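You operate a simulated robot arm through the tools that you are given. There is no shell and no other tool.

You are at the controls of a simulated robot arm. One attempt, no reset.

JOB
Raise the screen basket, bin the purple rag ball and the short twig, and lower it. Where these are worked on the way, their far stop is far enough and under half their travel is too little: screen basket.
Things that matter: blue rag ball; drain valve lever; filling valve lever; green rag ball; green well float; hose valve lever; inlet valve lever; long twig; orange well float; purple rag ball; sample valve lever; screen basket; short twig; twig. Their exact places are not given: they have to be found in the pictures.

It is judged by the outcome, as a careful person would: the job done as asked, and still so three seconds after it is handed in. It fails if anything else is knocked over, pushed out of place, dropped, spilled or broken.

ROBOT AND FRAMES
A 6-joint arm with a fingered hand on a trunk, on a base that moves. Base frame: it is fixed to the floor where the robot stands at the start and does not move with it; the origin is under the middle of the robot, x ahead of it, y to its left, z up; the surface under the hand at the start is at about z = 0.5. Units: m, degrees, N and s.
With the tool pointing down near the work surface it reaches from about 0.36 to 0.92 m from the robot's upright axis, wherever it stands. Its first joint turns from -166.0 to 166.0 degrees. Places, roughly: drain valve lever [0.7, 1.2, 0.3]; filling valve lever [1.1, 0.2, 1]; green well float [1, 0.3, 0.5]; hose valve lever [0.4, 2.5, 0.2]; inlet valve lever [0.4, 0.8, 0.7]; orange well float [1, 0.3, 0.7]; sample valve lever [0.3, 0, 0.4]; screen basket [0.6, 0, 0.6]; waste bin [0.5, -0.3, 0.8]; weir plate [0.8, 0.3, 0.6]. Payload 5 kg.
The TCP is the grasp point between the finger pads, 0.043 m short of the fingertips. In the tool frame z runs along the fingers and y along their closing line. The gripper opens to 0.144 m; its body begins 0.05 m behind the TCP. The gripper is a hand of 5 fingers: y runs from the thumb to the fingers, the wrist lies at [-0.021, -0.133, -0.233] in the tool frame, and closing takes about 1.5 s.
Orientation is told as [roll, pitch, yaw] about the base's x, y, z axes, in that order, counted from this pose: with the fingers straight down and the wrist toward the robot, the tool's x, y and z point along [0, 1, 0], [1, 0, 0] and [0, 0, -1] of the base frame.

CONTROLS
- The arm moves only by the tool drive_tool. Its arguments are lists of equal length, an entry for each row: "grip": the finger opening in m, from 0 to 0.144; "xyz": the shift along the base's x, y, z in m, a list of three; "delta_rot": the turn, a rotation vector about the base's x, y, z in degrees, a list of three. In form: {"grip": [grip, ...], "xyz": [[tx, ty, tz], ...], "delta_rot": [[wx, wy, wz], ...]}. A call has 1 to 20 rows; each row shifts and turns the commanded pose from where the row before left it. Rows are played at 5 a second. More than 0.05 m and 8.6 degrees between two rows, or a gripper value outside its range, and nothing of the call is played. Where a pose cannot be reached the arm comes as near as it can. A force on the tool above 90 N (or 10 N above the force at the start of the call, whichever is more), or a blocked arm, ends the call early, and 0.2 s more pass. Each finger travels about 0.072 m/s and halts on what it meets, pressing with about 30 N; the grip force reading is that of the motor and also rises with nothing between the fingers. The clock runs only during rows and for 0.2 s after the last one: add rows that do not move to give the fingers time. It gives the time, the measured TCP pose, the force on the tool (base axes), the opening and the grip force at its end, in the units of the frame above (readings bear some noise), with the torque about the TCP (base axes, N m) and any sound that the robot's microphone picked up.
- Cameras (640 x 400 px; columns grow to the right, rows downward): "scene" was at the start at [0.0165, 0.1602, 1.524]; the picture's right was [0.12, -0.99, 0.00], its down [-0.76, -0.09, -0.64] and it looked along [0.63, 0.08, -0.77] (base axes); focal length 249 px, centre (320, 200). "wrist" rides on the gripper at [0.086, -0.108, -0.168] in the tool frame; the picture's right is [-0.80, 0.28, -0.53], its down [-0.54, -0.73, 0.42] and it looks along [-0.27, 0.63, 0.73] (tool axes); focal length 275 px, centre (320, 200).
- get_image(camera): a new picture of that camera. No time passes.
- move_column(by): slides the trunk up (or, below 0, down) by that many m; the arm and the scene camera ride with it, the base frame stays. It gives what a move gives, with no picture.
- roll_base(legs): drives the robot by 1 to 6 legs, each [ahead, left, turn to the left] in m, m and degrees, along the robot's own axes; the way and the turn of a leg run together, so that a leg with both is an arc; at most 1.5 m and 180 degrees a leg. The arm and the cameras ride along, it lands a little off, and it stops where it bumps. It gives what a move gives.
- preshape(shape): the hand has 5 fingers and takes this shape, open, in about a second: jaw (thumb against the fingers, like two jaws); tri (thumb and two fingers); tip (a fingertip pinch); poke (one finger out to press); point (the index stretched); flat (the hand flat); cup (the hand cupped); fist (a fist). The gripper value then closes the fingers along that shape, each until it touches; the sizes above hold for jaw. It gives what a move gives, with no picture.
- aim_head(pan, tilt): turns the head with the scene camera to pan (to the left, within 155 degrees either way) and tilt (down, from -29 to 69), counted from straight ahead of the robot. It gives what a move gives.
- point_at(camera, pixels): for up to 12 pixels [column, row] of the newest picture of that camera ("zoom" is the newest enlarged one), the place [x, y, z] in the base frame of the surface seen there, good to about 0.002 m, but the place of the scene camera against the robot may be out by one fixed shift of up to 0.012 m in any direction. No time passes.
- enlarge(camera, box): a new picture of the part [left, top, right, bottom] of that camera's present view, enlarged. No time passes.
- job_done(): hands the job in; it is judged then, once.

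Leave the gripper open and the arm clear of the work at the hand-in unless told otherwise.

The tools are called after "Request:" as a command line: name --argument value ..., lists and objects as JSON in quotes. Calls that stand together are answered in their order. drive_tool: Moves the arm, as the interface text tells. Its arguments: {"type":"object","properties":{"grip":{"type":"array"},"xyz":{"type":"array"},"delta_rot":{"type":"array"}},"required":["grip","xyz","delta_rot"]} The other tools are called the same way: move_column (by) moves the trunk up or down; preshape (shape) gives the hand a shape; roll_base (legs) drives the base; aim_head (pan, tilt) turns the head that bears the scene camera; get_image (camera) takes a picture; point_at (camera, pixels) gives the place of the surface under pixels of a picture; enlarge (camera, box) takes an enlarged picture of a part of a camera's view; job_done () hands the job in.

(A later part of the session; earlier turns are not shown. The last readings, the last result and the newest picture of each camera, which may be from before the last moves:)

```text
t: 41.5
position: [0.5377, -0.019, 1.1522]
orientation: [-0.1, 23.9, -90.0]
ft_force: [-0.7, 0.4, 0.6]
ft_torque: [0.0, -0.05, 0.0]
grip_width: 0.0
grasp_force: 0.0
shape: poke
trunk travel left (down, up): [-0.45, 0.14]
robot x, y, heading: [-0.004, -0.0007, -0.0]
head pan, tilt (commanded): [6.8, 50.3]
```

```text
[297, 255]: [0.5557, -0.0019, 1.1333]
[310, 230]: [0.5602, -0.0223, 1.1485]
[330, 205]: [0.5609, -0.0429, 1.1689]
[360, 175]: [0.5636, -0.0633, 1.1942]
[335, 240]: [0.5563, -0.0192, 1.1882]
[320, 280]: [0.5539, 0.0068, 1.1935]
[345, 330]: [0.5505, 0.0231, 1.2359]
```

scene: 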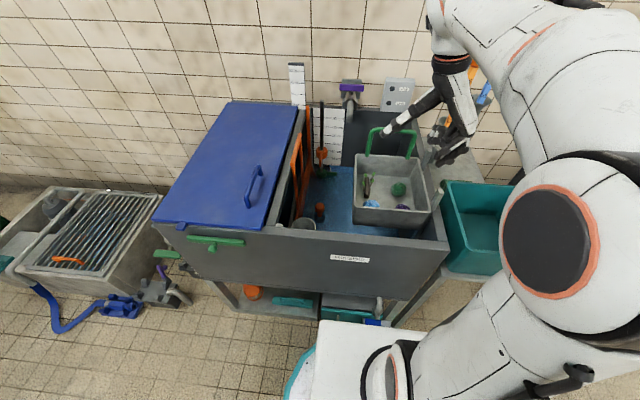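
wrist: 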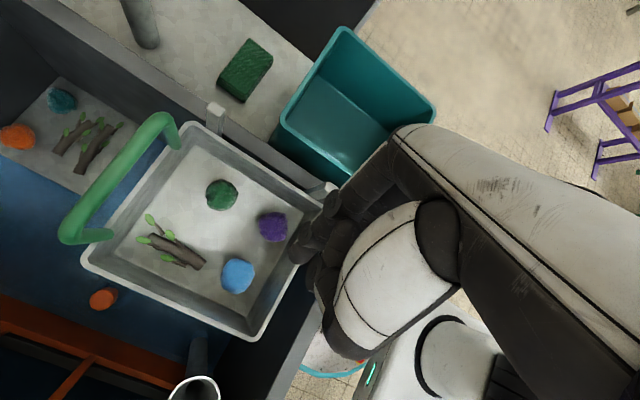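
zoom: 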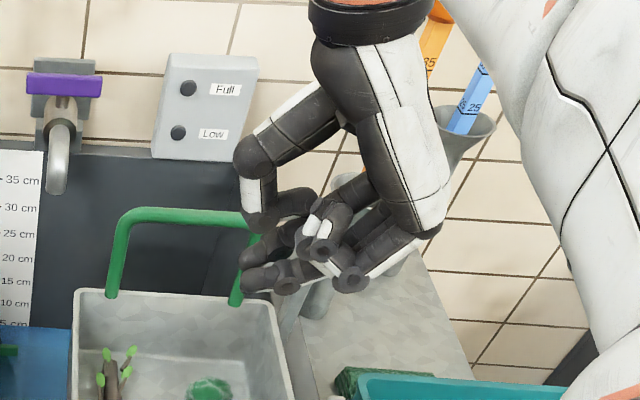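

"poke" doesn't fit either. The jaw shape, partly closed, should be straighter and narrower than tri. I'll go back to jaw, undo the roll, close to 0.06 and look at the hand's profile from the front.

Request:
preshape --shape "jaw"

Request:
drive_tool --grip '[0.12, 0.09, 0.06, 0.06, 0.06, 0.06]' --xyz '[[0, 0, 0], [0, 0, 0], [0, 0, 0], [0, 0, 0], [0, 0, 0], [0, 0, 0]]' --delta_rot '[[-8, 0, 0], [-8, 0, 0], [-8, 0, 0], [0, 0, 0], [0, 0, 0], [0, 0, 0]]'

Request:
enlarge --camera "scene" --box '[370, 60, 480, 170]'

Request:
get_image --camera "wrist"

```text
t: 42.4
position: [0.5372, -0.0191, 1.1518]
orientation: [0.0, 24.1, -90.1]
ft_force: [0.1, 0.2, 0.7]
ft_torque: [-0.03, -0.02, -0.01]
grip_width: 0.1436
grasp_force: 0.1
shape: jaw
trunk travel left (down, up): [-0.45, 0.14]
robot x, y, heading: [0.002, -0.0002, 0.2]
head pan, tilt (commanded): [6.8, 50.3]
```

```text
t: 43.8
position: [0.5363, -0.0199, 1.1515]
orientation: [0.0, -0.1, -90.0]
ft_force: [0.6, -1.0, 0.1]
ft_torque: [0.01, 0.02, 0.01]
grip_width: 0.0604
grasp_force: 0.1
shape: jaw
trunk travel left (down, up): [-0.45, 0.14]
robot x, y, heading: [0.0006, -0.0, -0.2]
head pan, tilt (commanded): [6.8, 50.3]
```

```text
3.64 times, centred on (425, 115) of scene
```

zoom: 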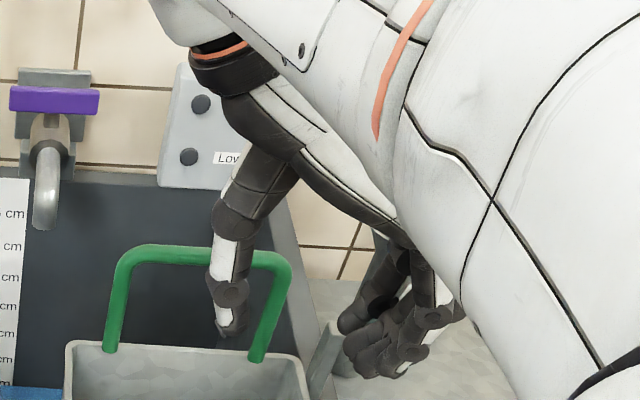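

```text
taken
```

wrist: 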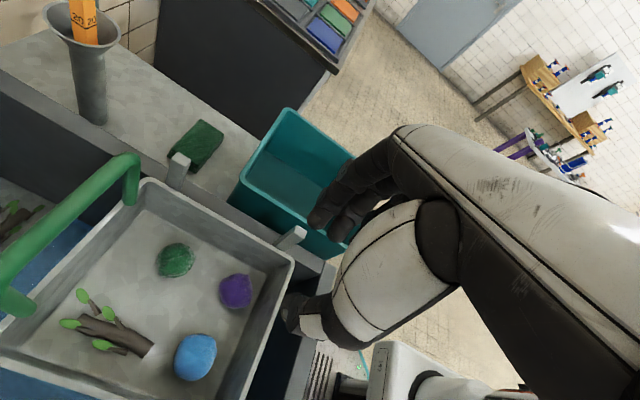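

Request:
point_at --camera "zoom" --pixels '[[230, 335], [222, 320], [215, 290], [213, 255], [212, 215], [232, 180], [372, 375], [350, 325], [410, 355], [435, 318], [345, 350], [460, 312]]'

Request:
point_at --camera "wrist" --pixels '[[312, 218], [328, 228], [345, 238], [288, 318], [300, 340], [335, 345], [345, 180], [236, 291], [195, 358], [175, 258]]'

```text
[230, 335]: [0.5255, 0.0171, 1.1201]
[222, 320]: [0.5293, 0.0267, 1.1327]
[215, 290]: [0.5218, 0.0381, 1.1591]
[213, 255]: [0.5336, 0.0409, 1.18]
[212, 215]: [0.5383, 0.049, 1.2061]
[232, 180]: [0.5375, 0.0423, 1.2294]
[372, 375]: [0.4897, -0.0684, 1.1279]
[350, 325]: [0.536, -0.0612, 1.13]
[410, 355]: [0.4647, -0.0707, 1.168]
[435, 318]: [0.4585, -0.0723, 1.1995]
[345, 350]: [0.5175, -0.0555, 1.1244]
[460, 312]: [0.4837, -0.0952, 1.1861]
```

```text
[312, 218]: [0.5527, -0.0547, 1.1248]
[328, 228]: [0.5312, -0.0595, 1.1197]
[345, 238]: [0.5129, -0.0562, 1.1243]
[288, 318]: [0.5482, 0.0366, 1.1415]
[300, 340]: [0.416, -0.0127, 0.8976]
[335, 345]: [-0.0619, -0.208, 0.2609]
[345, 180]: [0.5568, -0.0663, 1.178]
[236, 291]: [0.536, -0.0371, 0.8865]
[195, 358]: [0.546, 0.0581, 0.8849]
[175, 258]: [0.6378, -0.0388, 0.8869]
```

Jaw also hooks at the joints, about 0.07 half-width on each side. A flat hand may serve as a thin straight paddle to shift the ball away from the wall, so I'll look at "flat".

Request:
preshape --shape "flat"

Request:
get_image --camera "wrist"

Request:
enlarge --camera "scene" --box '[370, 40, 510, 180]'

```text
t: 44.7
position: [0.5361, -0.0206, 1.1513]
orientation: [0.0, 0.0, -90.0]
ft_force: [1.2, 0.2, 0.0]
ft_torque: [-0.02, 0.01, 0.0]
grip_width: 0.1363
grasp_force: 0.1
shape: flat
trunk travel left (down, up): [-0.45, 0.14]
robot x, y, heading: [-0.0004, -0.0047, -0.0]
head pan, tilt (commanded): [6.8, 50.3]
```

```text
taken
```

wrist: 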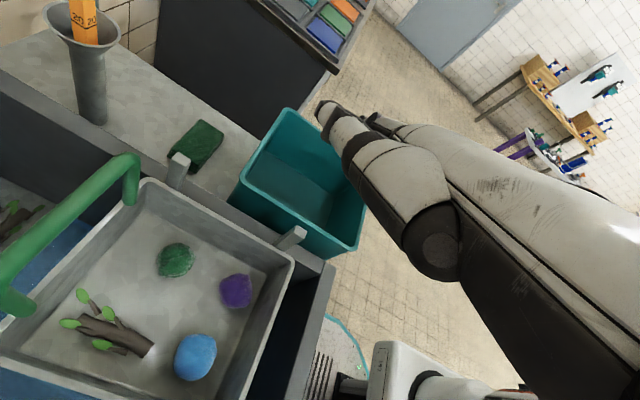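

```text
2.86 times, centred on (440, 110) of scene
```

zoom: 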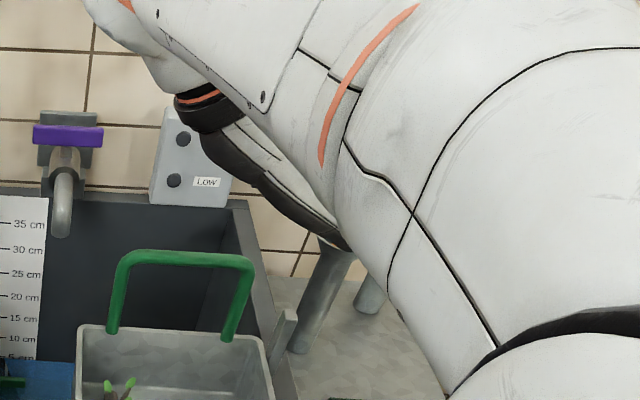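

Request:
enlarge --camera "wrist" --box '[290, 70, 490, 290]'

Request:
point_at --camera "wrist" --pixels '[[322, 106], [335, 112], [345, 130], [375, 160], [410, 185], [430, 240], [375, 118], [395, 125], [450, 180]]'

```text
1.82 times, centred on (390, 180) of wrist
```

zoom: 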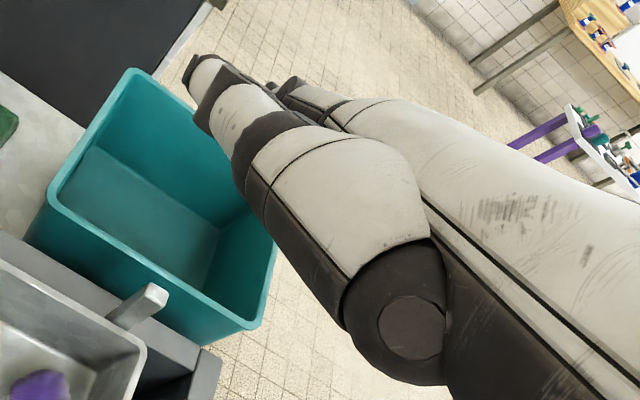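

```text
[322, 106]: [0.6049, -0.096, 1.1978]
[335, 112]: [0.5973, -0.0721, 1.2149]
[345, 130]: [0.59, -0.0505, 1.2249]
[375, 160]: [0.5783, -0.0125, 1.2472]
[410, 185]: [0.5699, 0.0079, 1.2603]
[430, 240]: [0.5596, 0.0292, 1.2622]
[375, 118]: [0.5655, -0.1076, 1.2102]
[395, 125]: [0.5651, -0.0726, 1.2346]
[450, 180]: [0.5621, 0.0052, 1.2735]
```

The flat hand lies along the palm, 60° off vertical. But fully open jaw fingers are straight (about 22° splay), so jaw open with a 22° roll gives four straight vertical fingers that fit along the right wall (x 0.50–0.58). I'll set that pose in free air at x ≈ 0.565.

Request:
preshape --shape "jaw"

Request:
drive_tool --grip '[0.144, 0.144, 0.144, 0.144]' --xyz '[[0.01, -0.001, 0], [0.01, -0.001, 0], [0.0085, -0.001, 0], [0, 0, 0]]' --delta_rot '[[7.4, 0, 0], [7.3, 0, 0], [7.3, 0, 0], [0, 0, 0]]'

Request:
get_image --camera "wrist"

Request:
enlarge --camera "scene" --box '[370, 60, 500, 190]'

```text
t: 45.6
position: [0.5367, -0.0196, 1.1521]
orientation: [0.0, 0.0, -90.0]
ft_force: [-0.3, 0.8, -0.6]
ft_torque: [0.0, 0.01, 0.02]
grip_width: 0.1439
grasp_force: 0.0
shape: jaw
trunk travel left (down, up): [-0.45, 0.14]
robot x, y, heading: [0.001, 0.0036, -0.1]
head pan, tilt (commanded): [6.8, 50.3]
```

```text
t: 46.6
position: [0.5655, -0.0233, 1.1521]
orientation: [0.1, 22.1, -90.0]
ft_force: [-0.2, 0.0, 0.2]
ft_torque: [0.01, 0.0, 0.01]
grip_width: 0.1436
grasp_force: 0.0
shape: jaw
trunk travel left (down, up): [-0.45, 0.14]
robot x, y, heading: [0.002, 0.003, -0.2]
head pan, tilt (commanded): [6.8, 50.3]
```

```text
taken
```

wrist: 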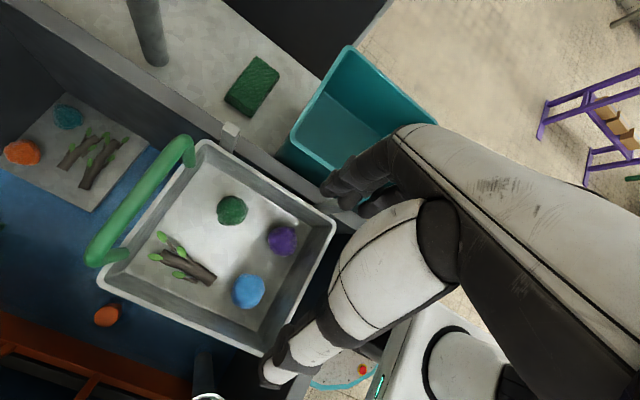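

```text
3.08 times, centred on (435, 125) of scene
```

zoom: 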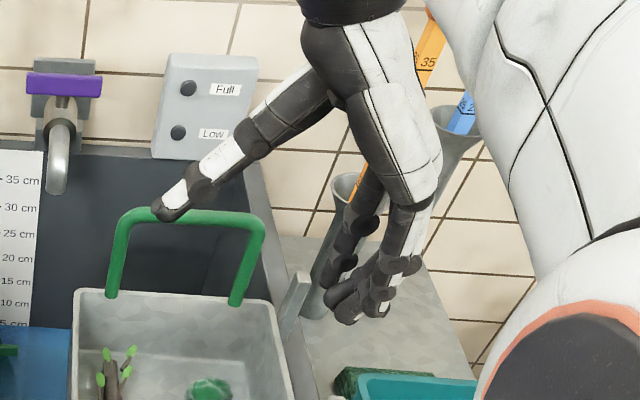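

The far finger segments still hook inward a bit in this roll. About 10° roll makes the lower segments nearly vertical. I'll rotate back 12° and shift to x ≈ 0.578, y ≈ -0.012, so the thumb passes clear of the blue ball, and measure.

Request:
drive_tool --grip '[0.144, 0.144, 0.144]' --xyz '[[0.007, 0.005, 0], [0.006, 0.0055, 0], [0, 0, 0]]' --delta_rot '[[-6, 0, 0], [-6, 0, 0], [0, 0, 0]]'

Request:
get_image --camera "wrist"

Request:
enlarge --camera "scene" --box '[380, 70, 480, 170]'

```text
t: 47.4
position: [0.5788, -0.0115, 1.1519]
orientation: [0.0, 10.0, -90.0]
ft_force: [-0.9, 0.6, -0.2]
ft_torque: [-0.05, 0.0, 0.01]
grip_width: 0.1441
grasp_force: 0.2
shape: jaw
trunk travel left (down, up): [-0.45, 0.14]
robot x, y, heading: [0.0021, 0.0017, 0.1]
head pan, tilt (commanded): [6.8, 50.3]
```

```text
taken
```

wrist: 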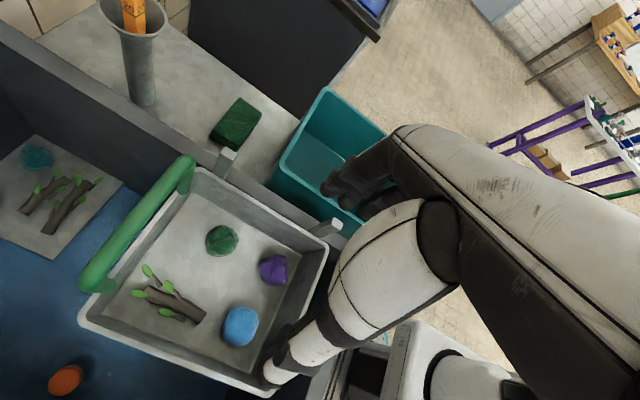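

```text
4.00 times, centred on (430, 120) of scene
```

zoom: 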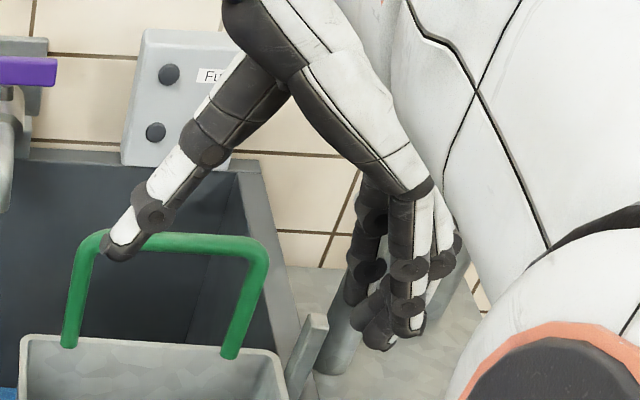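

The front finger now hangs vertically. I'll measure finger positions from both views.

Request:
point_at --camera "zoom" --pixels '[[410, 330], [410, 305], [408, 268], [400, 200], [440, 265], [455, 242], [380, 345], [360, 295], [370, 270], [120, 250], [370, 310], [425, 300]]'

Request:
point_at --camera "wrist" --pixels '[[328, 190], [340, 178], [343, 203], [355, 200], [365, 212], [375, 155], [273, 270], [240, 325], [222, 240], [320, 245], [270, 375], [335, 225]]'

```text
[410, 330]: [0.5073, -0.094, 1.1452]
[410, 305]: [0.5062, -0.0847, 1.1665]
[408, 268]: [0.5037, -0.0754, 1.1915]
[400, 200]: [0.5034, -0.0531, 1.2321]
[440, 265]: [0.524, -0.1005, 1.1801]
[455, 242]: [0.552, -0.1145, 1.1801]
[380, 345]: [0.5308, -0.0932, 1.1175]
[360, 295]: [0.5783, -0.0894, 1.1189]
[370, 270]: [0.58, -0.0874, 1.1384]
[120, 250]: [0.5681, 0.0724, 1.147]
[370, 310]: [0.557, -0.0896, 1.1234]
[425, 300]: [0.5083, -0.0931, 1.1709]
```

```text
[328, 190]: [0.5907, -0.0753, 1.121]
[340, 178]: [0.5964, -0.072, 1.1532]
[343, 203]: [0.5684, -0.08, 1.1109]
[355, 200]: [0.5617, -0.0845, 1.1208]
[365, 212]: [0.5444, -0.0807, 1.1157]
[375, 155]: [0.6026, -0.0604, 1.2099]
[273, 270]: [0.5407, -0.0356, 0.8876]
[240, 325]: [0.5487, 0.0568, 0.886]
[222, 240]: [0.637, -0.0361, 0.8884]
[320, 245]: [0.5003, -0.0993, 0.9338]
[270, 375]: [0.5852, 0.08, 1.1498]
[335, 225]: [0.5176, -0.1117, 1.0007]
```

The index, middle and ring tips are near y -0.075 to -0.081, almost vertical, and the ring finger is in line with the ball's x. I'll roll 5° more, shift +0.0015 in y, and lower to z ≈ 0.965 so the tips are just inside the rim, then look.

Request:
drive_tool --grip '[0.144, 0.144, 0.144, 0.144, 0.144, 0.144]' --xyz '[[0, 0.0015, -0.02], [0, 0, -0.045], [0, 0, -0.045], [0, 0, -0.045], [0, 0, -0.032], [0, 0, 0]]' --delta_rot '[[5, 0, 0], [0, 0, 0], [0, 0, 0], [0, 0, 0], [0, 0, 0], [0, 0, 0]]'

Request:
get_image --camera "wrist"

Request:
enlarge --camera "scene" --box '[380, 120, 480, 220]'

```text
t: 48.8
position: [0.5777, -0.0109, 0.9641]
orientation: [-0.2, 15.0, -90.0]
ft_force: [-0.3, 0.7, 0.7]
ft_torque: [-0.05, 0.07, -0.03]
grip_width: 0.1434
grasp_force: 0.0
shape: jaw
trunk travel left (down, up): [-0.45, 0.14]
robot x, y, heading: [-0.0003, -0.0024, 0.0]
head pan, tilt (commanded): [6.8, 50.3]
```

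```text
taken
```

wrist: 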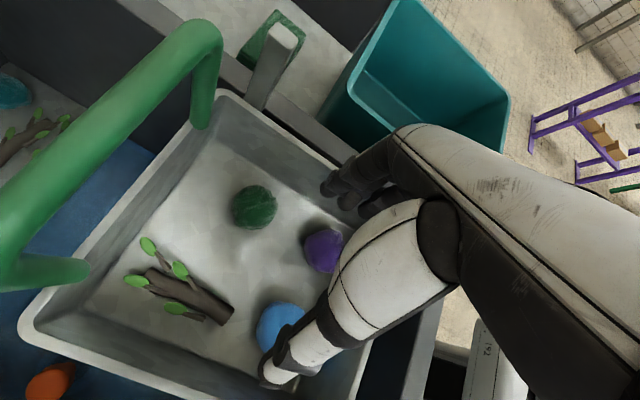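

```text
4.00 times, centred on (430, 170) of scene
```

zoom: 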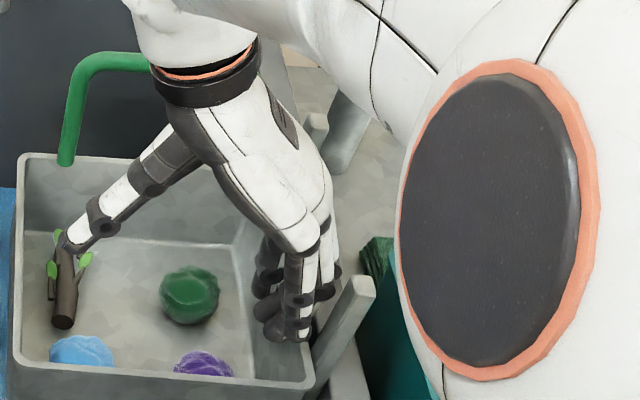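

I'll check the rim height, the finger tips against the right wall, and the ball.

Request:
point_at --camera "wrist" --pixels '[[328, 188], [346, 200], [368, 210], [322, 250], [308, 245], [340, 235], [40, 315], [325, 165], [256, 205], [280, 320], [275, 370], [310, 180]]'

Request:
point_at --camera "zoom" --pixels '[[298, 330], [298, 300], [275, 328], [325, 290], [335, 270], [310, 250], [300, 380], [312, 360], [270, 295], [75, 240]]'

```text
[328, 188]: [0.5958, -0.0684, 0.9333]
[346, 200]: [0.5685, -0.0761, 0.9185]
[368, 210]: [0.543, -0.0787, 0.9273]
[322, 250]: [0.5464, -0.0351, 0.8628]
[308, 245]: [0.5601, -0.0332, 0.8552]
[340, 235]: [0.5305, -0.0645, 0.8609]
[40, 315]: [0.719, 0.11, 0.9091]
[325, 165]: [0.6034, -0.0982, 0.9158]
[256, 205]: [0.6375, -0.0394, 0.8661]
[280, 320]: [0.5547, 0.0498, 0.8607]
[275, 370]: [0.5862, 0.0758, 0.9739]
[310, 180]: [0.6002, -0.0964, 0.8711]
```

```text
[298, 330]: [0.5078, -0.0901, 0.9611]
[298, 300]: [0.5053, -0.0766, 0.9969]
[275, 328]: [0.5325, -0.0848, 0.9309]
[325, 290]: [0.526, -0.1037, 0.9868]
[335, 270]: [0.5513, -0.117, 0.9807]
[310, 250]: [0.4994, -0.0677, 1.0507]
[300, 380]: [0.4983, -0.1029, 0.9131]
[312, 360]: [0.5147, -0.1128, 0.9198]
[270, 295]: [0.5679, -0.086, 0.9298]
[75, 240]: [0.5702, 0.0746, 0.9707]
```

The middle finger's joint again pressed the rim and the basket sank further (rim ≈ 0.912, still about 77% of travel). I'll stop inserting beside the wall. Instead I'll roll the ball away from the wall from above with closed fingertips: yaw 0, tri closed, touching its upper right side and moving +y. First I'll rise clear.

Request:
drive_tool --grip '[0.144, 0.144, 0.144, 0.144, 0.144, 0.144]' --xyz '[[0, 0.002, 0.015], [0, 0, 0.04], [0, 0, 0.045], [0, 0, 0.045], [0, 0, 0.045], [0, 0, 0]]' --delta_rot '[[0, 0, 0], [0, 0, 0], [0, 0, 0], [0, 0, 0], [0, 0, 0], [0, 0, 0]]'

Request:
preshape --shape "tri"

Request:
drive_tool --grip '[0.12, 0.09, 0.06, 0.03, 0.0, 0.0, 0.0, 0.0, 0.0, 0.0, 0.0, 0.0, 0.0]' --xyz '[[0, 0, 0], [0, 0, 0], [0, 0, 0], [0, 0, 0], [0, 0, 0], [0, 0, 0], [0, 0, 0], [0, 0, 0], [-0.005, -0.01, 0], [-0.005, -0.01, 0], [-0.01, -0.015, 0], [-0.01, -0.015, 0], [-0.006, -0.01, 0]]' --delta_rot '[[-7.5, 0, 0], [-7.5, 0, 0], [0, 0, 8.2], [0, 0, 8.2], [0, 0, 8.2], [0, 0, 8.2], [0, 0, 8.2], [0, 0, 8.2], [0, 0, 8.2], [0, 0, 8.2], [0, 0, 8.2], [0, 0, 8.2], [0, 0, 8]]'

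Request:
get_image --camera "wrist"

Request:
get_image --camera "scene"

```text
t: 50.2
position: [0.5773, -0.0065, 1.155]
orientation: [-0.1, 15.0, -90.0]
ft_force: [-0.2, 0.0, 0.7]
ft_torque: [-0.01, -0.02, -0.03]
grip_width: 0.1439
grasp_force: 0.0
shape: jaw
trunk travel left (down, up): [-0.45, 0.14]
robot x, y, heading: [-0.0045, 0.0005, 0.0]
head pan, tilt (commanded): [6.8, 50.3]
```

```text
t: 51.1
position: [0.5791, -0.0075, 1.1532]
orientation: [0.0, 15.0, -90.0]
ft_force: [0.5, -0.7, 0.2]
ft_torque: [0.02, -0.01, 0.03]
grip_width: 0.144
grasp_force: 0.2
shape: tri
trunk travel left (down, up): [-0.45, 0.14]
robot x, y, heading: [0.0015, -0.0004, -0.2]
head pan, tilt (commanded): [6.8, 50.3]
```

```text
t: 53.9
position: [0.5413, -0.0677, 1.154]
orientation: [0.1, 0.0, 0.0]
ft_force: [1.2, -0.7, 0.0]
ft_torque: [0.0, -0.02, 0.01]
grip_width: 0.0002
grasp_force: 29.8
shape: tri
trunk travel left (down, up): [-0.45, 0.14]
robot x, y, heading: [-0.0032, -0.001, -0.0]
head pan, tilt (commanded): [6.8, 50.3]
```

```text
taken
```

wrist: 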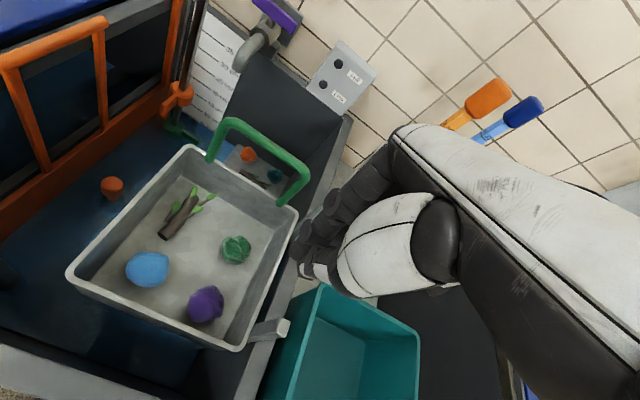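

```text
taken
```

scene: 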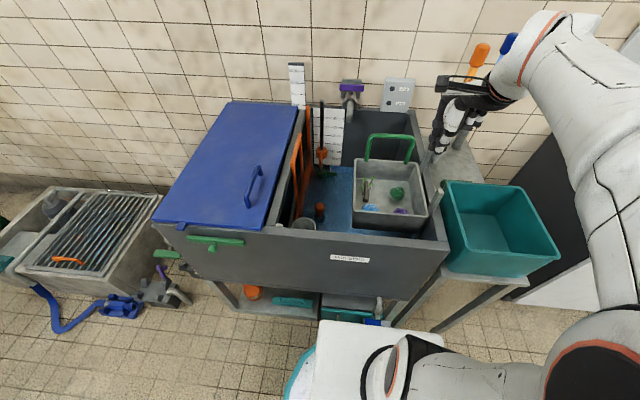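

I'll measure the closed fingertip cluster, the purple ball and the rim.

Request:
enlarge --camera "wrist" --box '[160, 140, 420, 360]'

Request:
point_at --camera "wrist" --pixels '[[206, 304], [189, 303], [223, 303], [206, 288], [206, 320], [236, 248], [148, 268], [70, 275], [240, 345], [296, 212], [302, 270], [315, 225]]'

Request:
enlarge --camera "scene" --box '[420, 70, 520, 170]'

```text
1.82 times, centred on (290, 250) of wrist
```

zoom: 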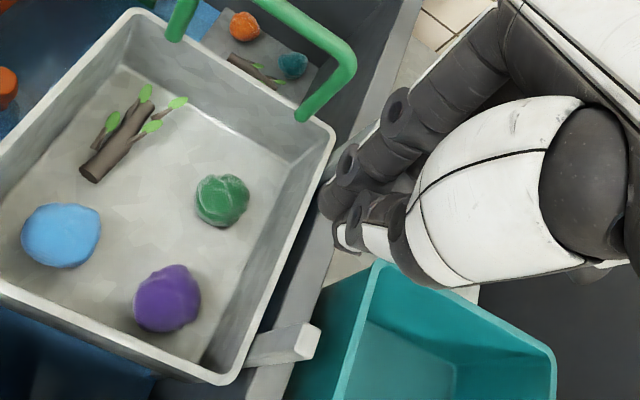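

```text
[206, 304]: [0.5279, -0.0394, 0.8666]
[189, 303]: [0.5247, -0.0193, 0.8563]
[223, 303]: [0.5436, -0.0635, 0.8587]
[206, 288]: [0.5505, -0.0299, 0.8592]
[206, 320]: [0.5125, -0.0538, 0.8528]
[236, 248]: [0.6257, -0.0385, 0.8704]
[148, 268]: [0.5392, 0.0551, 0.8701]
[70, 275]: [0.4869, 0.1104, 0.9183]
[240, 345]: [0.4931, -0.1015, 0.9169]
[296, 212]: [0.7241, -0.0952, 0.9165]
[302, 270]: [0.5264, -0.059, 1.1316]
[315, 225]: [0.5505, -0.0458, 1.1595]
```

```text
4.00 times, centred on (470, 120) of scene
```

zoom: 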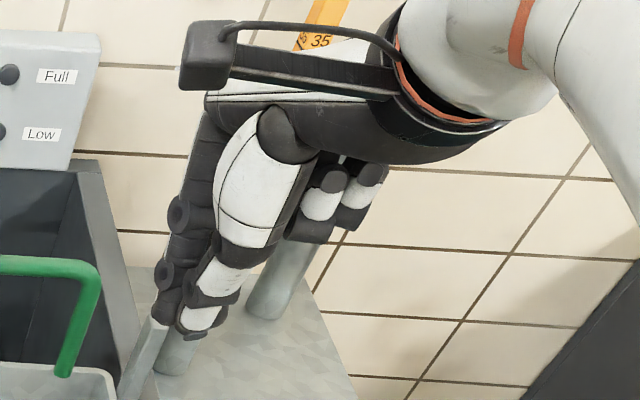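

Request:
point_at --camera "wrist" --pixels '[[294, 250], [298, 256], [306, 236], [296, 265], [308, 268], [330, 205], [318, 262]]'

Request:
point_at --camera "zoom" --pixels '[[195, 330], [180, 325], [205, 315], [165, 300], [165, 275], [180, 215], [320, 205], [310, 230], [360, 190], [160, 315]]'

```text
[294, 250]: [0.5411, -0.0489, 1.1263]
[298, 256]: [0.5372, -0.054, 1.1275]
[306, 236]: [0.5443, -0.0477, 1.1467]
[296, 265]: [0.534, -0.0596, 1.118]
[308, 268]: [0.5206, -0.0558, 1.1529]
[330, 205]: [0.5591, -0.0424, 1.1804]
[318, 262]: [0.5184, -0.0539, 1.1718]
```

```text
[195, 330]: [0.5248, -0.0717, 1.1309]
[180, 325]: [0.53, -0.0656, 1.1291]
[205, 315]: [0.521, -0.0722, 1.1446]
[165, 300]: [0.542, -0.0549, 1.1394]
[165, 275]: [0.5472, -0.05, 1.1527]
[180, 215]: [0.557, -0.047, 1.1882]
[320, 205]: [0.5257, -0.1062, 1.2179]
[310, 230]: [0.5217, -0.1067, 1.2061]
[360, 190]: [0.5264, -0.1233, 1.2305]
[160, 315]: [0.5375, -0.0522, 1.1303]
```

The rim is at 0.917 (about 79% of travel), and the index tip leads the cluster on the +y side. With yaw 0 the folded fingers would pass close to the front rod, so I'll turn to yaw +30° and place the tip to the right of the ball at (0.536, -0.074), then lower to z ≈ 0.93.

Request:
drive_tool --grip '[0, 0, 0, 0, 0, 0, 0, 0, 0, 0]' --xyz '[[-0.002, -0.002, 0], [-0.002, -0.002, 0], [-0.001, -0.001, 0], [0, -0.001, 0], [0, 0, -0.045], [0, 0, -0.045], [0, 0, -0.045], [0, 0, -0.045], [0, 0, -0.044], [0, 0, 0]]' --delta_rot '[[0, 0, 7.5], [0, 0, 7.5], [0, 0, 7.5], [0, 0, 7.5], [0, 0, 0], [0, 0, 0], [0, 0, 0], [0, 0, 0], [0, 0, 0], [0, 0, 0]]'

Request:
get_image --camera "wrist"

Request:
enlarge --camera "scene" --box '[380, 110, 500, 230]'

```text
t: 56.1
position: [0.5386, -0.0755, 0.9303]
orientation: [0.0, -0.1, 29.9]
ft_force: [-0.6, 0.4, -0.1]
ft_torque: [0.01, 0.04, -0.01]
grip_width: 0.0
grasp_force: 29.9
shape: tri
trunk travel left (down, up): [-0.45, 0.14]
robot x, y, heading: [0.0029, 0.0, -0.1]
head pan, tilt (commanded): [6.8, 50.3]
```

```text
taken
```

wrist: 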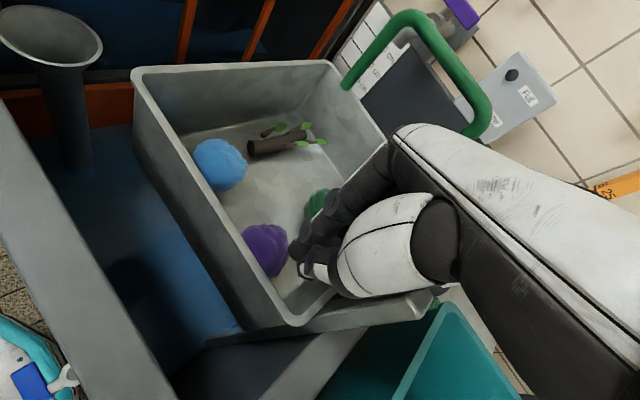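

```text
3.33 times, centred on (440, 170) of scene
```

zoom: 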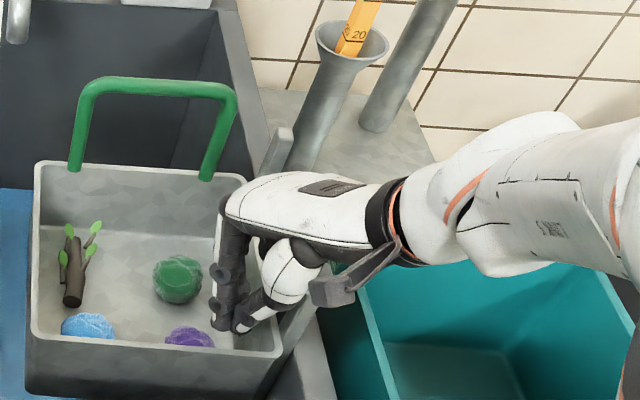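

In this yaw the thumb base would come against the front rod when lowered, so I won't go down here. A cleaner way is yaw -90° with a small opening (0.05), which keeps everything clear of the walls at that height. The two fingers touch the ball's upper right side and I move +y. I'll rise and reorient.

Request:
drive_tool --grip '[0.0, 0.0, 0.0, 0.0, 0.0]' --xyz '[[0, 0.01, 0.03], [0, 0.01, 0.04], [0, 0.01, 0.045], [0, 0.01, 0.045], [0.002, 0.007, 0.04]]' --delta_rot '[[0, 0, 0], [0, 0, 0], [0, 0, 0], [0, 0, 0], [0, 0, 0]]'

Request:
drive_tool --grip '[0.01, 0.02, 0.03, 0.04, 0.05, 0.05, 0.05, 0.05, 0.05, 0.05, 0.05, 0.05, 0.05, 0.05, 0.05, 0.05]' --xyz '[[0, 0, 0], [0, 0, 0], [0, 0, 0], [0, 0, 0], [0, 0, 0], [0, 0, 0], [0, 0, 0], [0, 0, 0], [0, 0, 0], [0, 0, 0], [0, 0, 0], [0, 0, 0], [0, 0, 0], [0, 0, 0], [0, 0, 0], [0, 0, 0]]' --delta_rot '[[0, 0, -8], [0, 0, -8], [0, 0, -8], [0, 0, -8], [0, 0, -8], [0, 0, -8], [0, 0, -8], [0, 0, -8], [0, 0, -8], [0, 0, -8], [0, 0, -8], [0, 0, -8], [0, 0, -8], [0, 0, -8], [0, 0, -8], [0, 0, 0]]'

Request:
get_image --camera "wrist"

Request:
enlarge --camera "scene" --box '[370, 70, 480, 180]'

```text
t: 57.3
position: [0.5401, -0.0276, 1.13]
orientation: [0.0, 0.1, 30.0]
ft_force: [-0.3, 0.9, -1.1]
ft_torque: [-0.01, -0.03, 0.03]
grip_width: 0.0
grasp_force: 30.1
shape: tri
trunk travel left (down, up): [-0.45, 0.14]
robot x, y, heading: [-0.0013, -0.0009, 0.0]
head pan, tilt (commanded): [6.8, 50.3]
```

```text
t: 60.7
position: [0.5402, -0.0264, 1.1308]
orientation: [0.0, 0.0, -90.1]
ft_force: [-0.3, -0.8, -0.3]
ft_torque: [-0.05, 0.01, 0.0]
grip_width: 0.0496
grasp_force: 0.0
shape: tri
trunk travel left (down, up): [-0.45, 0.14]
robot x, y, heading: [0.0009, -0.0031, 0.1]
head pan, tilt (commanded): [6.8, 50.3]
```

```text
taken
```

wrist: 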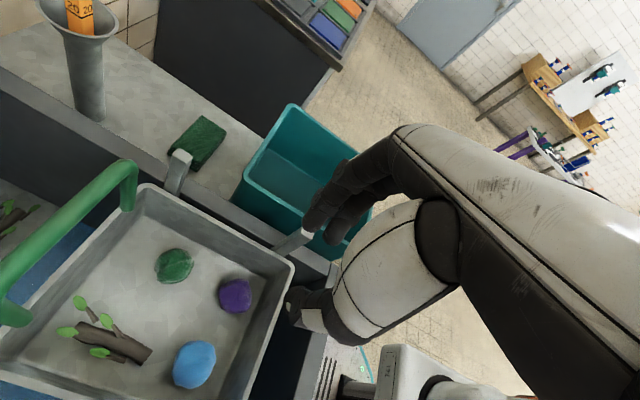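

```text
3.64 times, centred on (425, 125) of scene
```

zoom: 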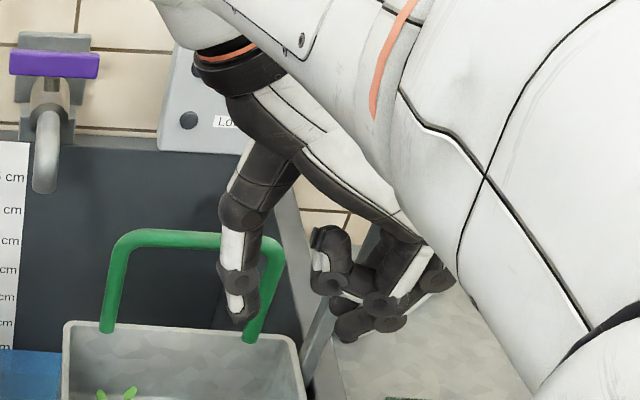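

Request:
point_at --camera "wrist" --pixels '[[308, 218], [330, 235], [318, 205], [290, 305], [235, 295], [220, 293], [250, 297], [193, 362], [173, 265], [290, 265], [270, 250]]'

Request:
point_at --camera "zoom" --pixels '[[345, 328], [392, 322], [380, 302], [330, 285], [440, 275], [245, 310], [404, 318], [365, 330]]'

```text
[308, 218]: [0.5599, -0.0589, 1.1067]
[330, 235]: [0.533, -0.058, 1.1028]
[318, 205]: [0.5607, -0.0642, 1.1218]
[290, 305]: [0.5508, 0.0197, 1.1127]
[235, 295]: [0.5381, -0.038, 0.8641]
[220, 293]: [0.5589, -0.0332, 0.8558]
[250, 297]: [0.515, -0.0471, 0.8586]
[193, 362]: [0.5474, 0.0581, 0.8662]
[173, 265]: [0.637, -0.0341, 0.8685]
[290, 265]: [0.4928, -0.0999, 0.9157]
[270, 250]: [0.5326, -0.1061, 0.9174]
```

```text
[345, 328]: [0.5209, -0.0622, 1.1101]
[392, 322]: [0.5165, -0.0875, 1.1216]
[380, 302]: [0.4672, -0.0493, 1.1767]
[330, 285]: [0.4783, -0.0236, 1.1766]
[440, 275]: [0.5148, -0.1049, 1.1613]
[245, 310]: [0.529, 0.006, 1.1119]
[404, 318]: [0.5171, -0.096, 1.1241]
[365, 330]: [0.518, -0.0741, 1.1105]
```

The widest part is the finger's middle joint, about 0.03 above the TCP. Rolling the hand the other way (fingers' side up by 20°) on top of yaw -60° and tilt 20° makes the finger segments nearly vertical beside the wall. By my numbers that leaves about 5 mm clearance for a direct grasp. I'll set this pose in free air with opening 0.056.

Request:
drive_tool --grip '[0.056, 0.056, 0.056, 0.056, 0.056, 0.056, 0.056, 0.056, 0.056, 0.056, 0.056]' --xyz '[[-0.001, 0, 0], [-0.001, 0, 0], [-0.001, 0, 0], [-0.001, 0, 0], [0, 0, 0], [0, 0, 0], [0, 0, 0], [0, 0, 0], [0, 0, 0], [0, 0, 0], [0, 0, 0]]' --delta_rot '[[0, 0, 7.5], [0, 0, 7.5], [0, 0, 7.5], [0, 0, 7.5], [-3.33, 5.77, 0], [-3.33, 5.77, 0], [-3.33, 5.77, 0], [-5.43, -3.13, 2.28], [-5.43, -3.13, 2.28], [-5.43, -3.13, 2.28], [0, 0, 0]]'

Request:
get_image --camera "wrist"

Request:
enlarge --camera "scene" --box '[370, 70, 480, 180]'

```text
t: 63.1
position: [0.5365, -0.0275, 1.1298]
orientation: [-21.2, -18.9, -52.8]
ft_force: [-1.0, -0.2, 0.3]
ft_torque: [0.01, 0.01, 0.04]
grip_width: 0.056
grasp_force: 0.0
shape: tri
trunk travel left (down, up): [-0.45, 0.14]
robot x, y, heading: [-0.0011, -0.0009, -0.0]
head pan, tilt (commanded): [6.8, 50.3]
```

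```text
taken
```

wrist: 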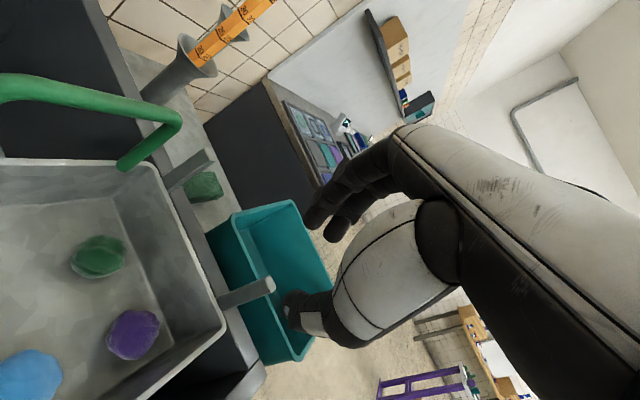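

```text
3.64 times, centred on (425, 125) of scene
```

zoom: 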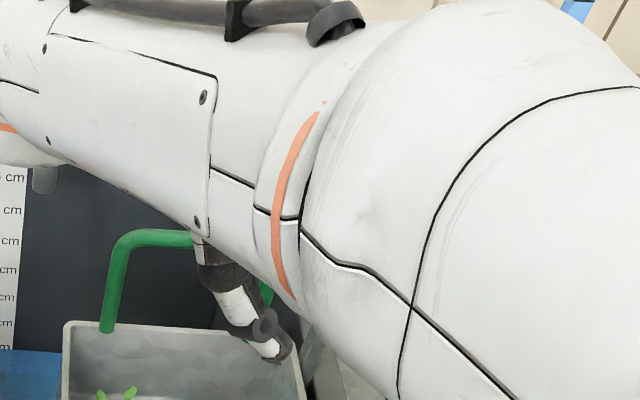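

The pose is reached, but the wrist will come lower on the left side. I'll check what stands there (cone, orange gate, lid) against the wrist's final place near (0.47, 0.17, 1.04).

Request:
get_image --camera "scene"

Request:
point_at --camera "scene" --pixels '[[305, 222], [300, 228], [296, 165], [300, 135], [308, 110], [270, 225], [290, 228], [285, 150], [255, 185], [320, 208]]'

Request:
point_at --camera "wrist" --pixels '[[315, 215], [332, 230], [322, 195], [290, 305], [133, 335], [112, 340], [155, 325], [100, 257], [220, 315], [175, 345], [255, 288]]'

```text
taken
```

scene: 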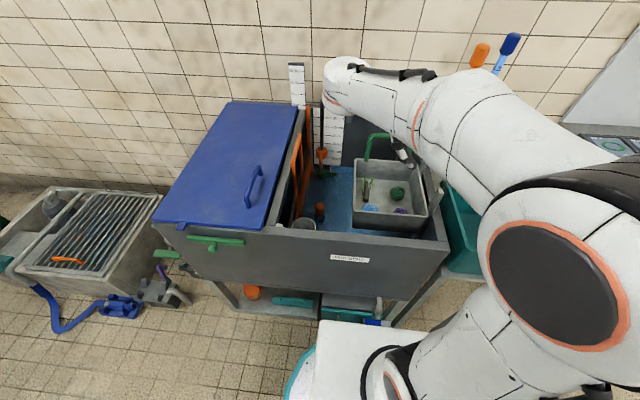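

```text
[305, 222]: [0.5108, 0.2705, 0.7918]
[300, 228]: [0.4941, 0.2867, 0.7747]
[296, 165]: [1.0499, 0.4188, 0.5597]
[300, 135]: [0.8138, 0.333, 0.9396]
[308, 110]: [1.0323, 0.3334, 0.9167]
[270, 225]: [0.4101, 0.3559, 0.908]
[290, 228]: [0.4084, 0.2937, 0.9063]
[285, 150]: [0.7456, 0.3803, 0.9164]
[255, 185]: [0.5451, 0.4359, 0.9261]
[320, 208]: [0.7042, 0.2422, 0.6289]
```

```text
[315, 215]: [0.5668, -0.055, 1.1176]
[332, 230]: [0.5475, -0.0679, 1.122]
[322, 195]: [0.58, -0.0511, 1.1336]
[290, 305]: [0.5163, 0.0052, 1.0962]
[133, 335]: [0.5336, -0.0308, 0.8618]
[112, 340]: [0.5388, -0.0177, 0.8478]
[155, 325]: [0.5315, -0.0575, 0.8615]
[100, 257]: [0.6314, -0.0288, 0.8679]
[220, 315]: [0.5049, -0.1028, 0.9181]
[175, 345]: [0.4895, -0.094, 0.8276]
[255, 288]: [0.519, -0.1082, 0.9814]
```

Request:
point_at --camera "scene" --pixels '[[335, 105], [345, 115], [340, 75], [370, 120], [400, 135], [440, 150], [470, 180], [385, 125]]'

```text
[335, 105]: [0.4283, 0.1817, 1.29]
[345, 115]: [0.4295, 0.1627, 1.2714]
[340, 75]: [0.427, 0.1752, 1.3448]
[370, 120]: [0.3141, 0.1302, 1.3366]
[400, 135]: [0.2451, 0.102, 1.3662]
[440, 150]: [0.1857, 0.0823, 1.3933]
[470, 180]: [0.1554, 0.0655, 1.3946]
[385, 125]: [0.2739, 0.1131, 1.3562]
```

All clear there. The ball is still at about (0.533, -0.042) and the fingertip model fits. I'll lower to z ≈ 0.93 and check the forces and view.

Request:
drive_tool --grip '[0.056, 0.056, 0.056, 0.056, 0.056, 0.056, 0.056]' --xyz '[[-0.001, 0.001, -0.03], [0, 0, -0.035], [0, 0, -0.035], [0, 0, -0.035], [0, 0, -0.035], [0, 0, -0.03], [0, 0, 0]]' --delta_rot '[[0, 0, 0], [0, 0, 0], [0, 0, 0], [0, 0, 0], [0, 0, 0], [0, 0, 0], [0, 0, 0]]'

Request:
get_image --camera "wrist"

Request:
get_image --camera "scene"

```text
t: 64.7
position: [0.5345, -0.0272, 0.9298]
orientation: [-21.2, -18.8, -52.9]
ft_force: [1.0, -0.2, -1.1]
ft_torque: [-0.02, 0.0, -0.02]
grip_width: 0.0558
grasp_force: 0.1
shape: tri
trunk travel left (down, up): [-0.45, 0.14]
robot x, y, heading: [0.0033, -0.0004, 0.1]
head pan, tilt (commanded): [6.8, 50.3]
```

```text
taken
```

wrist: 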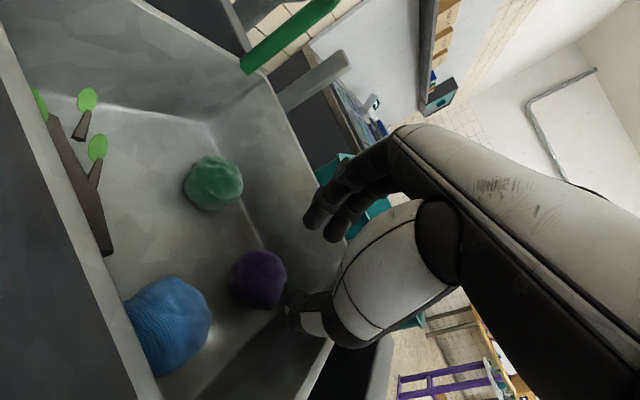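

```text
taken
```

scene: 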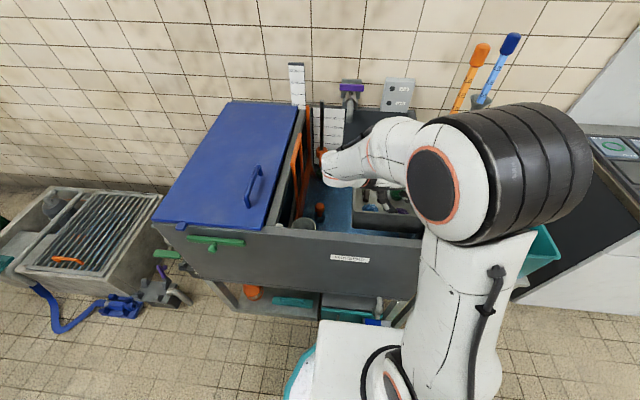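

Request:
point_at --camera "wrist" --pixels '[[315, 215], [335, 230], [288, 305], [258, 278], [238, 280], [285, 270], [258, 250], [300, 110], [100, 330], [110, 250], [310, 75], [215, 180]]'

Request:
enlarge --camera "wrist" --box '[200, 160, 380, 360]'

Request:
enlarge --camera "scene" --box '[310, 130, 440, 260]'

```text
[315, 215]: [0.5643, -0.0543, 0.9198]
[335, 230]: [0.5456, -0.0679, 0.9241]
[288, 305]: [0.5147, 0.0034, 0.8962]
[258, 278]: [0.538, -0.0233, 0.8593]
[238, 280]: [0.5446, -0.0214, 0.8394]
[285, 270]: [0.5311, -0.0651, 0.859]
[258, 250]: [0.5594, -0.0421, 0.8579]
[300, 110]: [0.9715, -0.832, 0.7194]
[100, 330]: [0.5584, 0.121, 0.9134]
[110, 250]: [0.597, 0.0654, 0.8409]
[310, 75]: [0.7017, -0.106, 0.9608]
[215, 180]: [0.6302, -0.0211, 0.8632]
```

```text
2.00 times, centred on (290, 260) of wrist
```

zoom: 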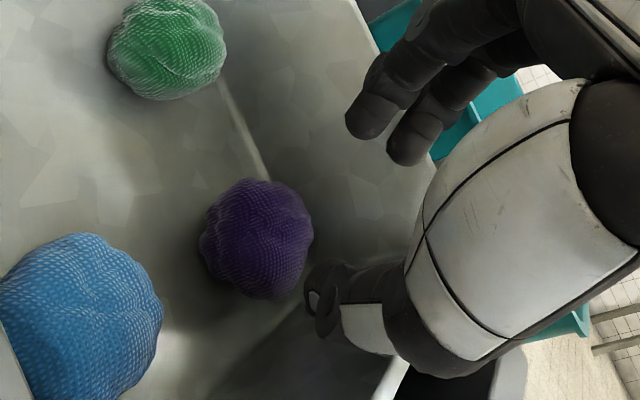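

```text
3.08 times, centred on (375, 195) of scene
```

zoom: 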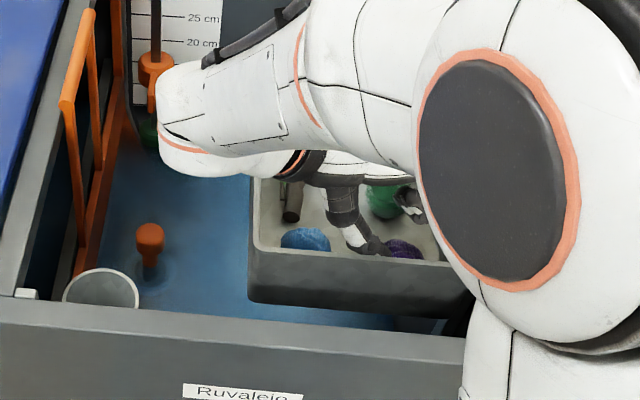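

There's no contact and the basket is steady. I'll continue down to z ≈ 0.895.

Request:
drive_tool --grip '[0.056, 0.056, 0.056, 0.056, 0.056]' --xyz '[[0, 0, -0.01], [0, 0, -0.01], [0, 0, -0.008], [0, 0, -0.007], [0, 0, 0]]' --delta_rot '[[0, 0, 0], [0, 0, 0], [0, 0, 0], [0, 0, 0], [0, 0, 0]]'

Request:
get_image --camera "wrist"

Request:
enlarge --camera "scene" --box '[340, 150, 440, 250]'

Request:
point_at --camera "wrist" --pixels '[[100, 330], [60, 230], [310, 75], [258, 270], [285, 265], [315, 215], [335, 230], [288, 305]]'

```text
t: 65.9
position: [0.5331, -0.0262, 0.8967]
orientation: [-21.2, -18.7, -52.9]
ft_force: [0.1, 0.9, 0.7]
ft_torque: [0.01, -0.01, -0.01]
grip_width: 0.0553
grasp_force: 0.1
shape: tri
trunk travel left (down, up): [-0.45, 0.14]
robot x, y, heading: [-0.0035, -0.0011, -0.1]
head pan, tilt (commanded): [6.8, 50.3]
```

```text
taken
```

wrist: 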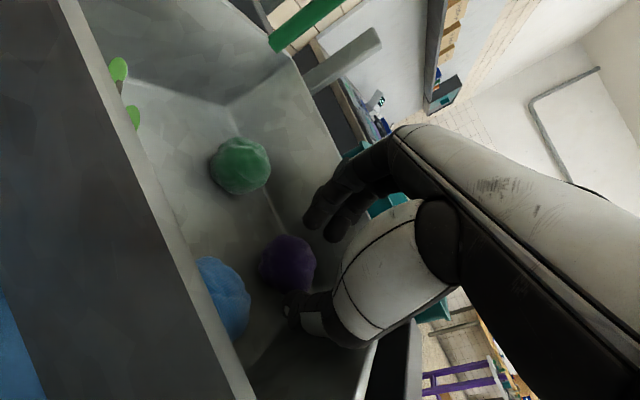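

```text
4.00 times, centred on (390, 200) of scene
```

zoom: 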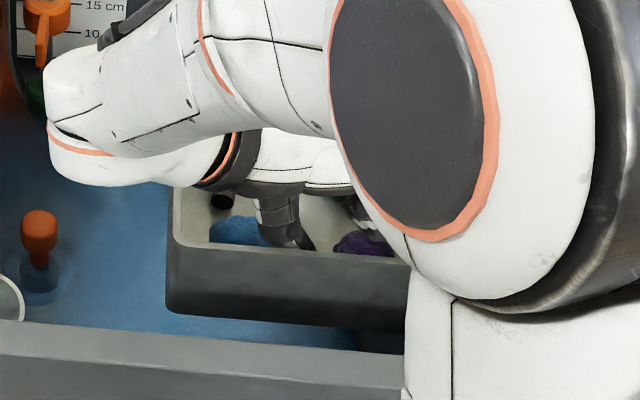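

```text
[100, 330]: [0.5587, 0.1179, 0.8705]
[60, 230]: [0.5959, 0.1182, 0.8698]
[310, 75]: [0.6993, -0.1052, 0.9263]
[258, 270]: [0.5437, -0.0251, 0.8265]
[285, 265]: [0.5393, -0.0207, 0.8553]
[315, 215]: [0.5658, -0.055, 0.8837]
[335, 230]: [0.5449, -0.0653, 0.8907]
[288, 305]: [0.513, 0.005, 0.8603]
```

Request:
point_at --camera "wrist" --pixels '[[125, 135], [165, 215], [210, 310], [300, 75], [287, 262], [268, 262], [308, 255], [288, 240], [290, 285], [235, 300], [242, 165]]'

Request:
enlarge --camera "wrist" --box '[230, 180, 370, 340]'

```text
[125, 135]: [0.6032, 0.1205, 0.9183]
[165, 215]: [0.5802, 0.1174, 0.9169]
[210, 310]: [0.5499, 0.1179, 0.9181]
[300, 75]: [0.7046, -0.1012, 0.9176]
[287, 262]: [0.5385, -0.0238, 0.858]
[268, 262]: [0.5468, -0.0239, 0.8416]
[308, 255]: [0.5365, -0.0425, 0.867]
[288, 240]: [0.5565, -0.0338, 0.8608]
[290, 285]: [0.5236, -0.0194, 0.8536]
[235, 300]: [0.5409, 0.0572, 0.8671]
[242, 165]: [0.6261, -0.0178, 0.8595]
```

```text
2.50 times, centred on (300, 260) of wrist
```

zoom: 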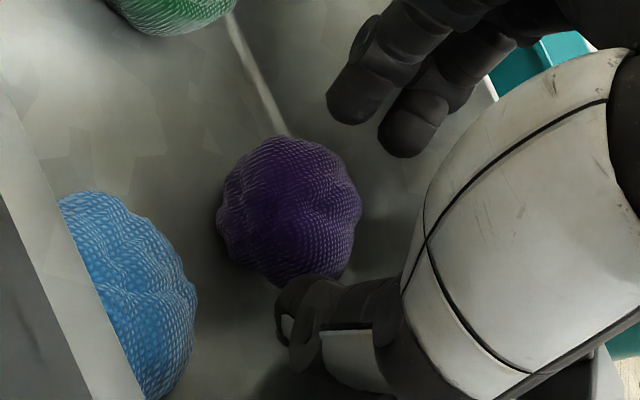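

The rim is unchanged at 0.9175, so there's no contact. I'll lower a further 0.022 to bring the fingertips beside the ball.

Request:
drive_tool --grip '[0.056, 0.056, 0.056, 0.056]' --xyz '[[0, 0, -0.008], [0, 0, -0.008], [0, 0, -0.006], [0, 0, 0]]' --delta_rot '[[0, 0, 0], [0, 0, 0], [0, 0, 0], [0, 0, 0]]'

Request:
enlarge --camera "wrist" --box '[230, 150, 370, 340]'

Request:
get_image --camera "wrist"

```text
t: 66.9
position: [0.5338, -0.0275, 0.8745]
orientation: [-21.0, -18.9, -52.9]
ft_force: [0.6, 0.3, 3.4]
ft_torque: [0.1, 0.09, -0.05]
grip_width: 0.0556
grasp_force: 0.1
shape: tri
trunk travel left (down, up): [-0.45, 0.14]
robot x, y, heading: [-0.0015, -0.0018, -0.1]
head pan, tilt (commanded): [6.8, 50.3]
```

```text
2.11 times, centred on (300, 245) of wrist
```

zoom: 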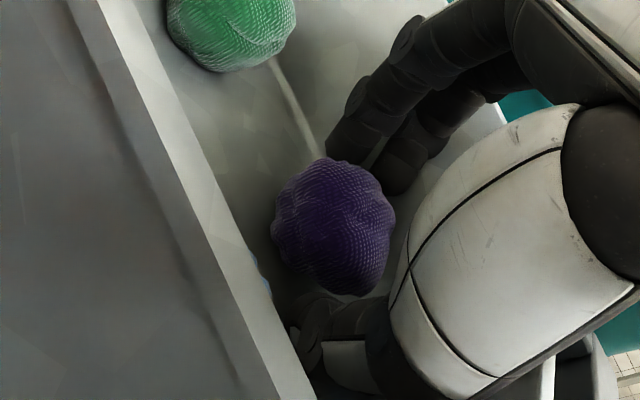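

```text
taken
```

wrist: 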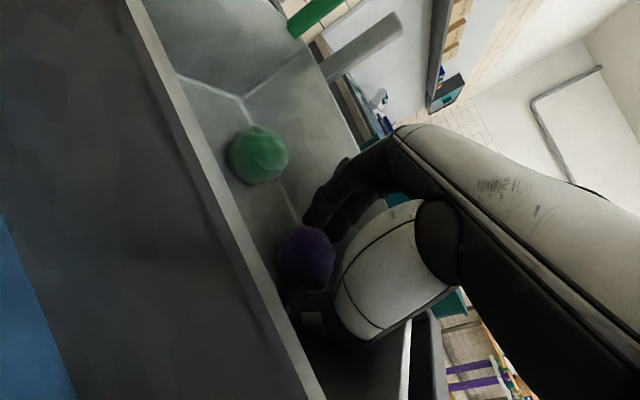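

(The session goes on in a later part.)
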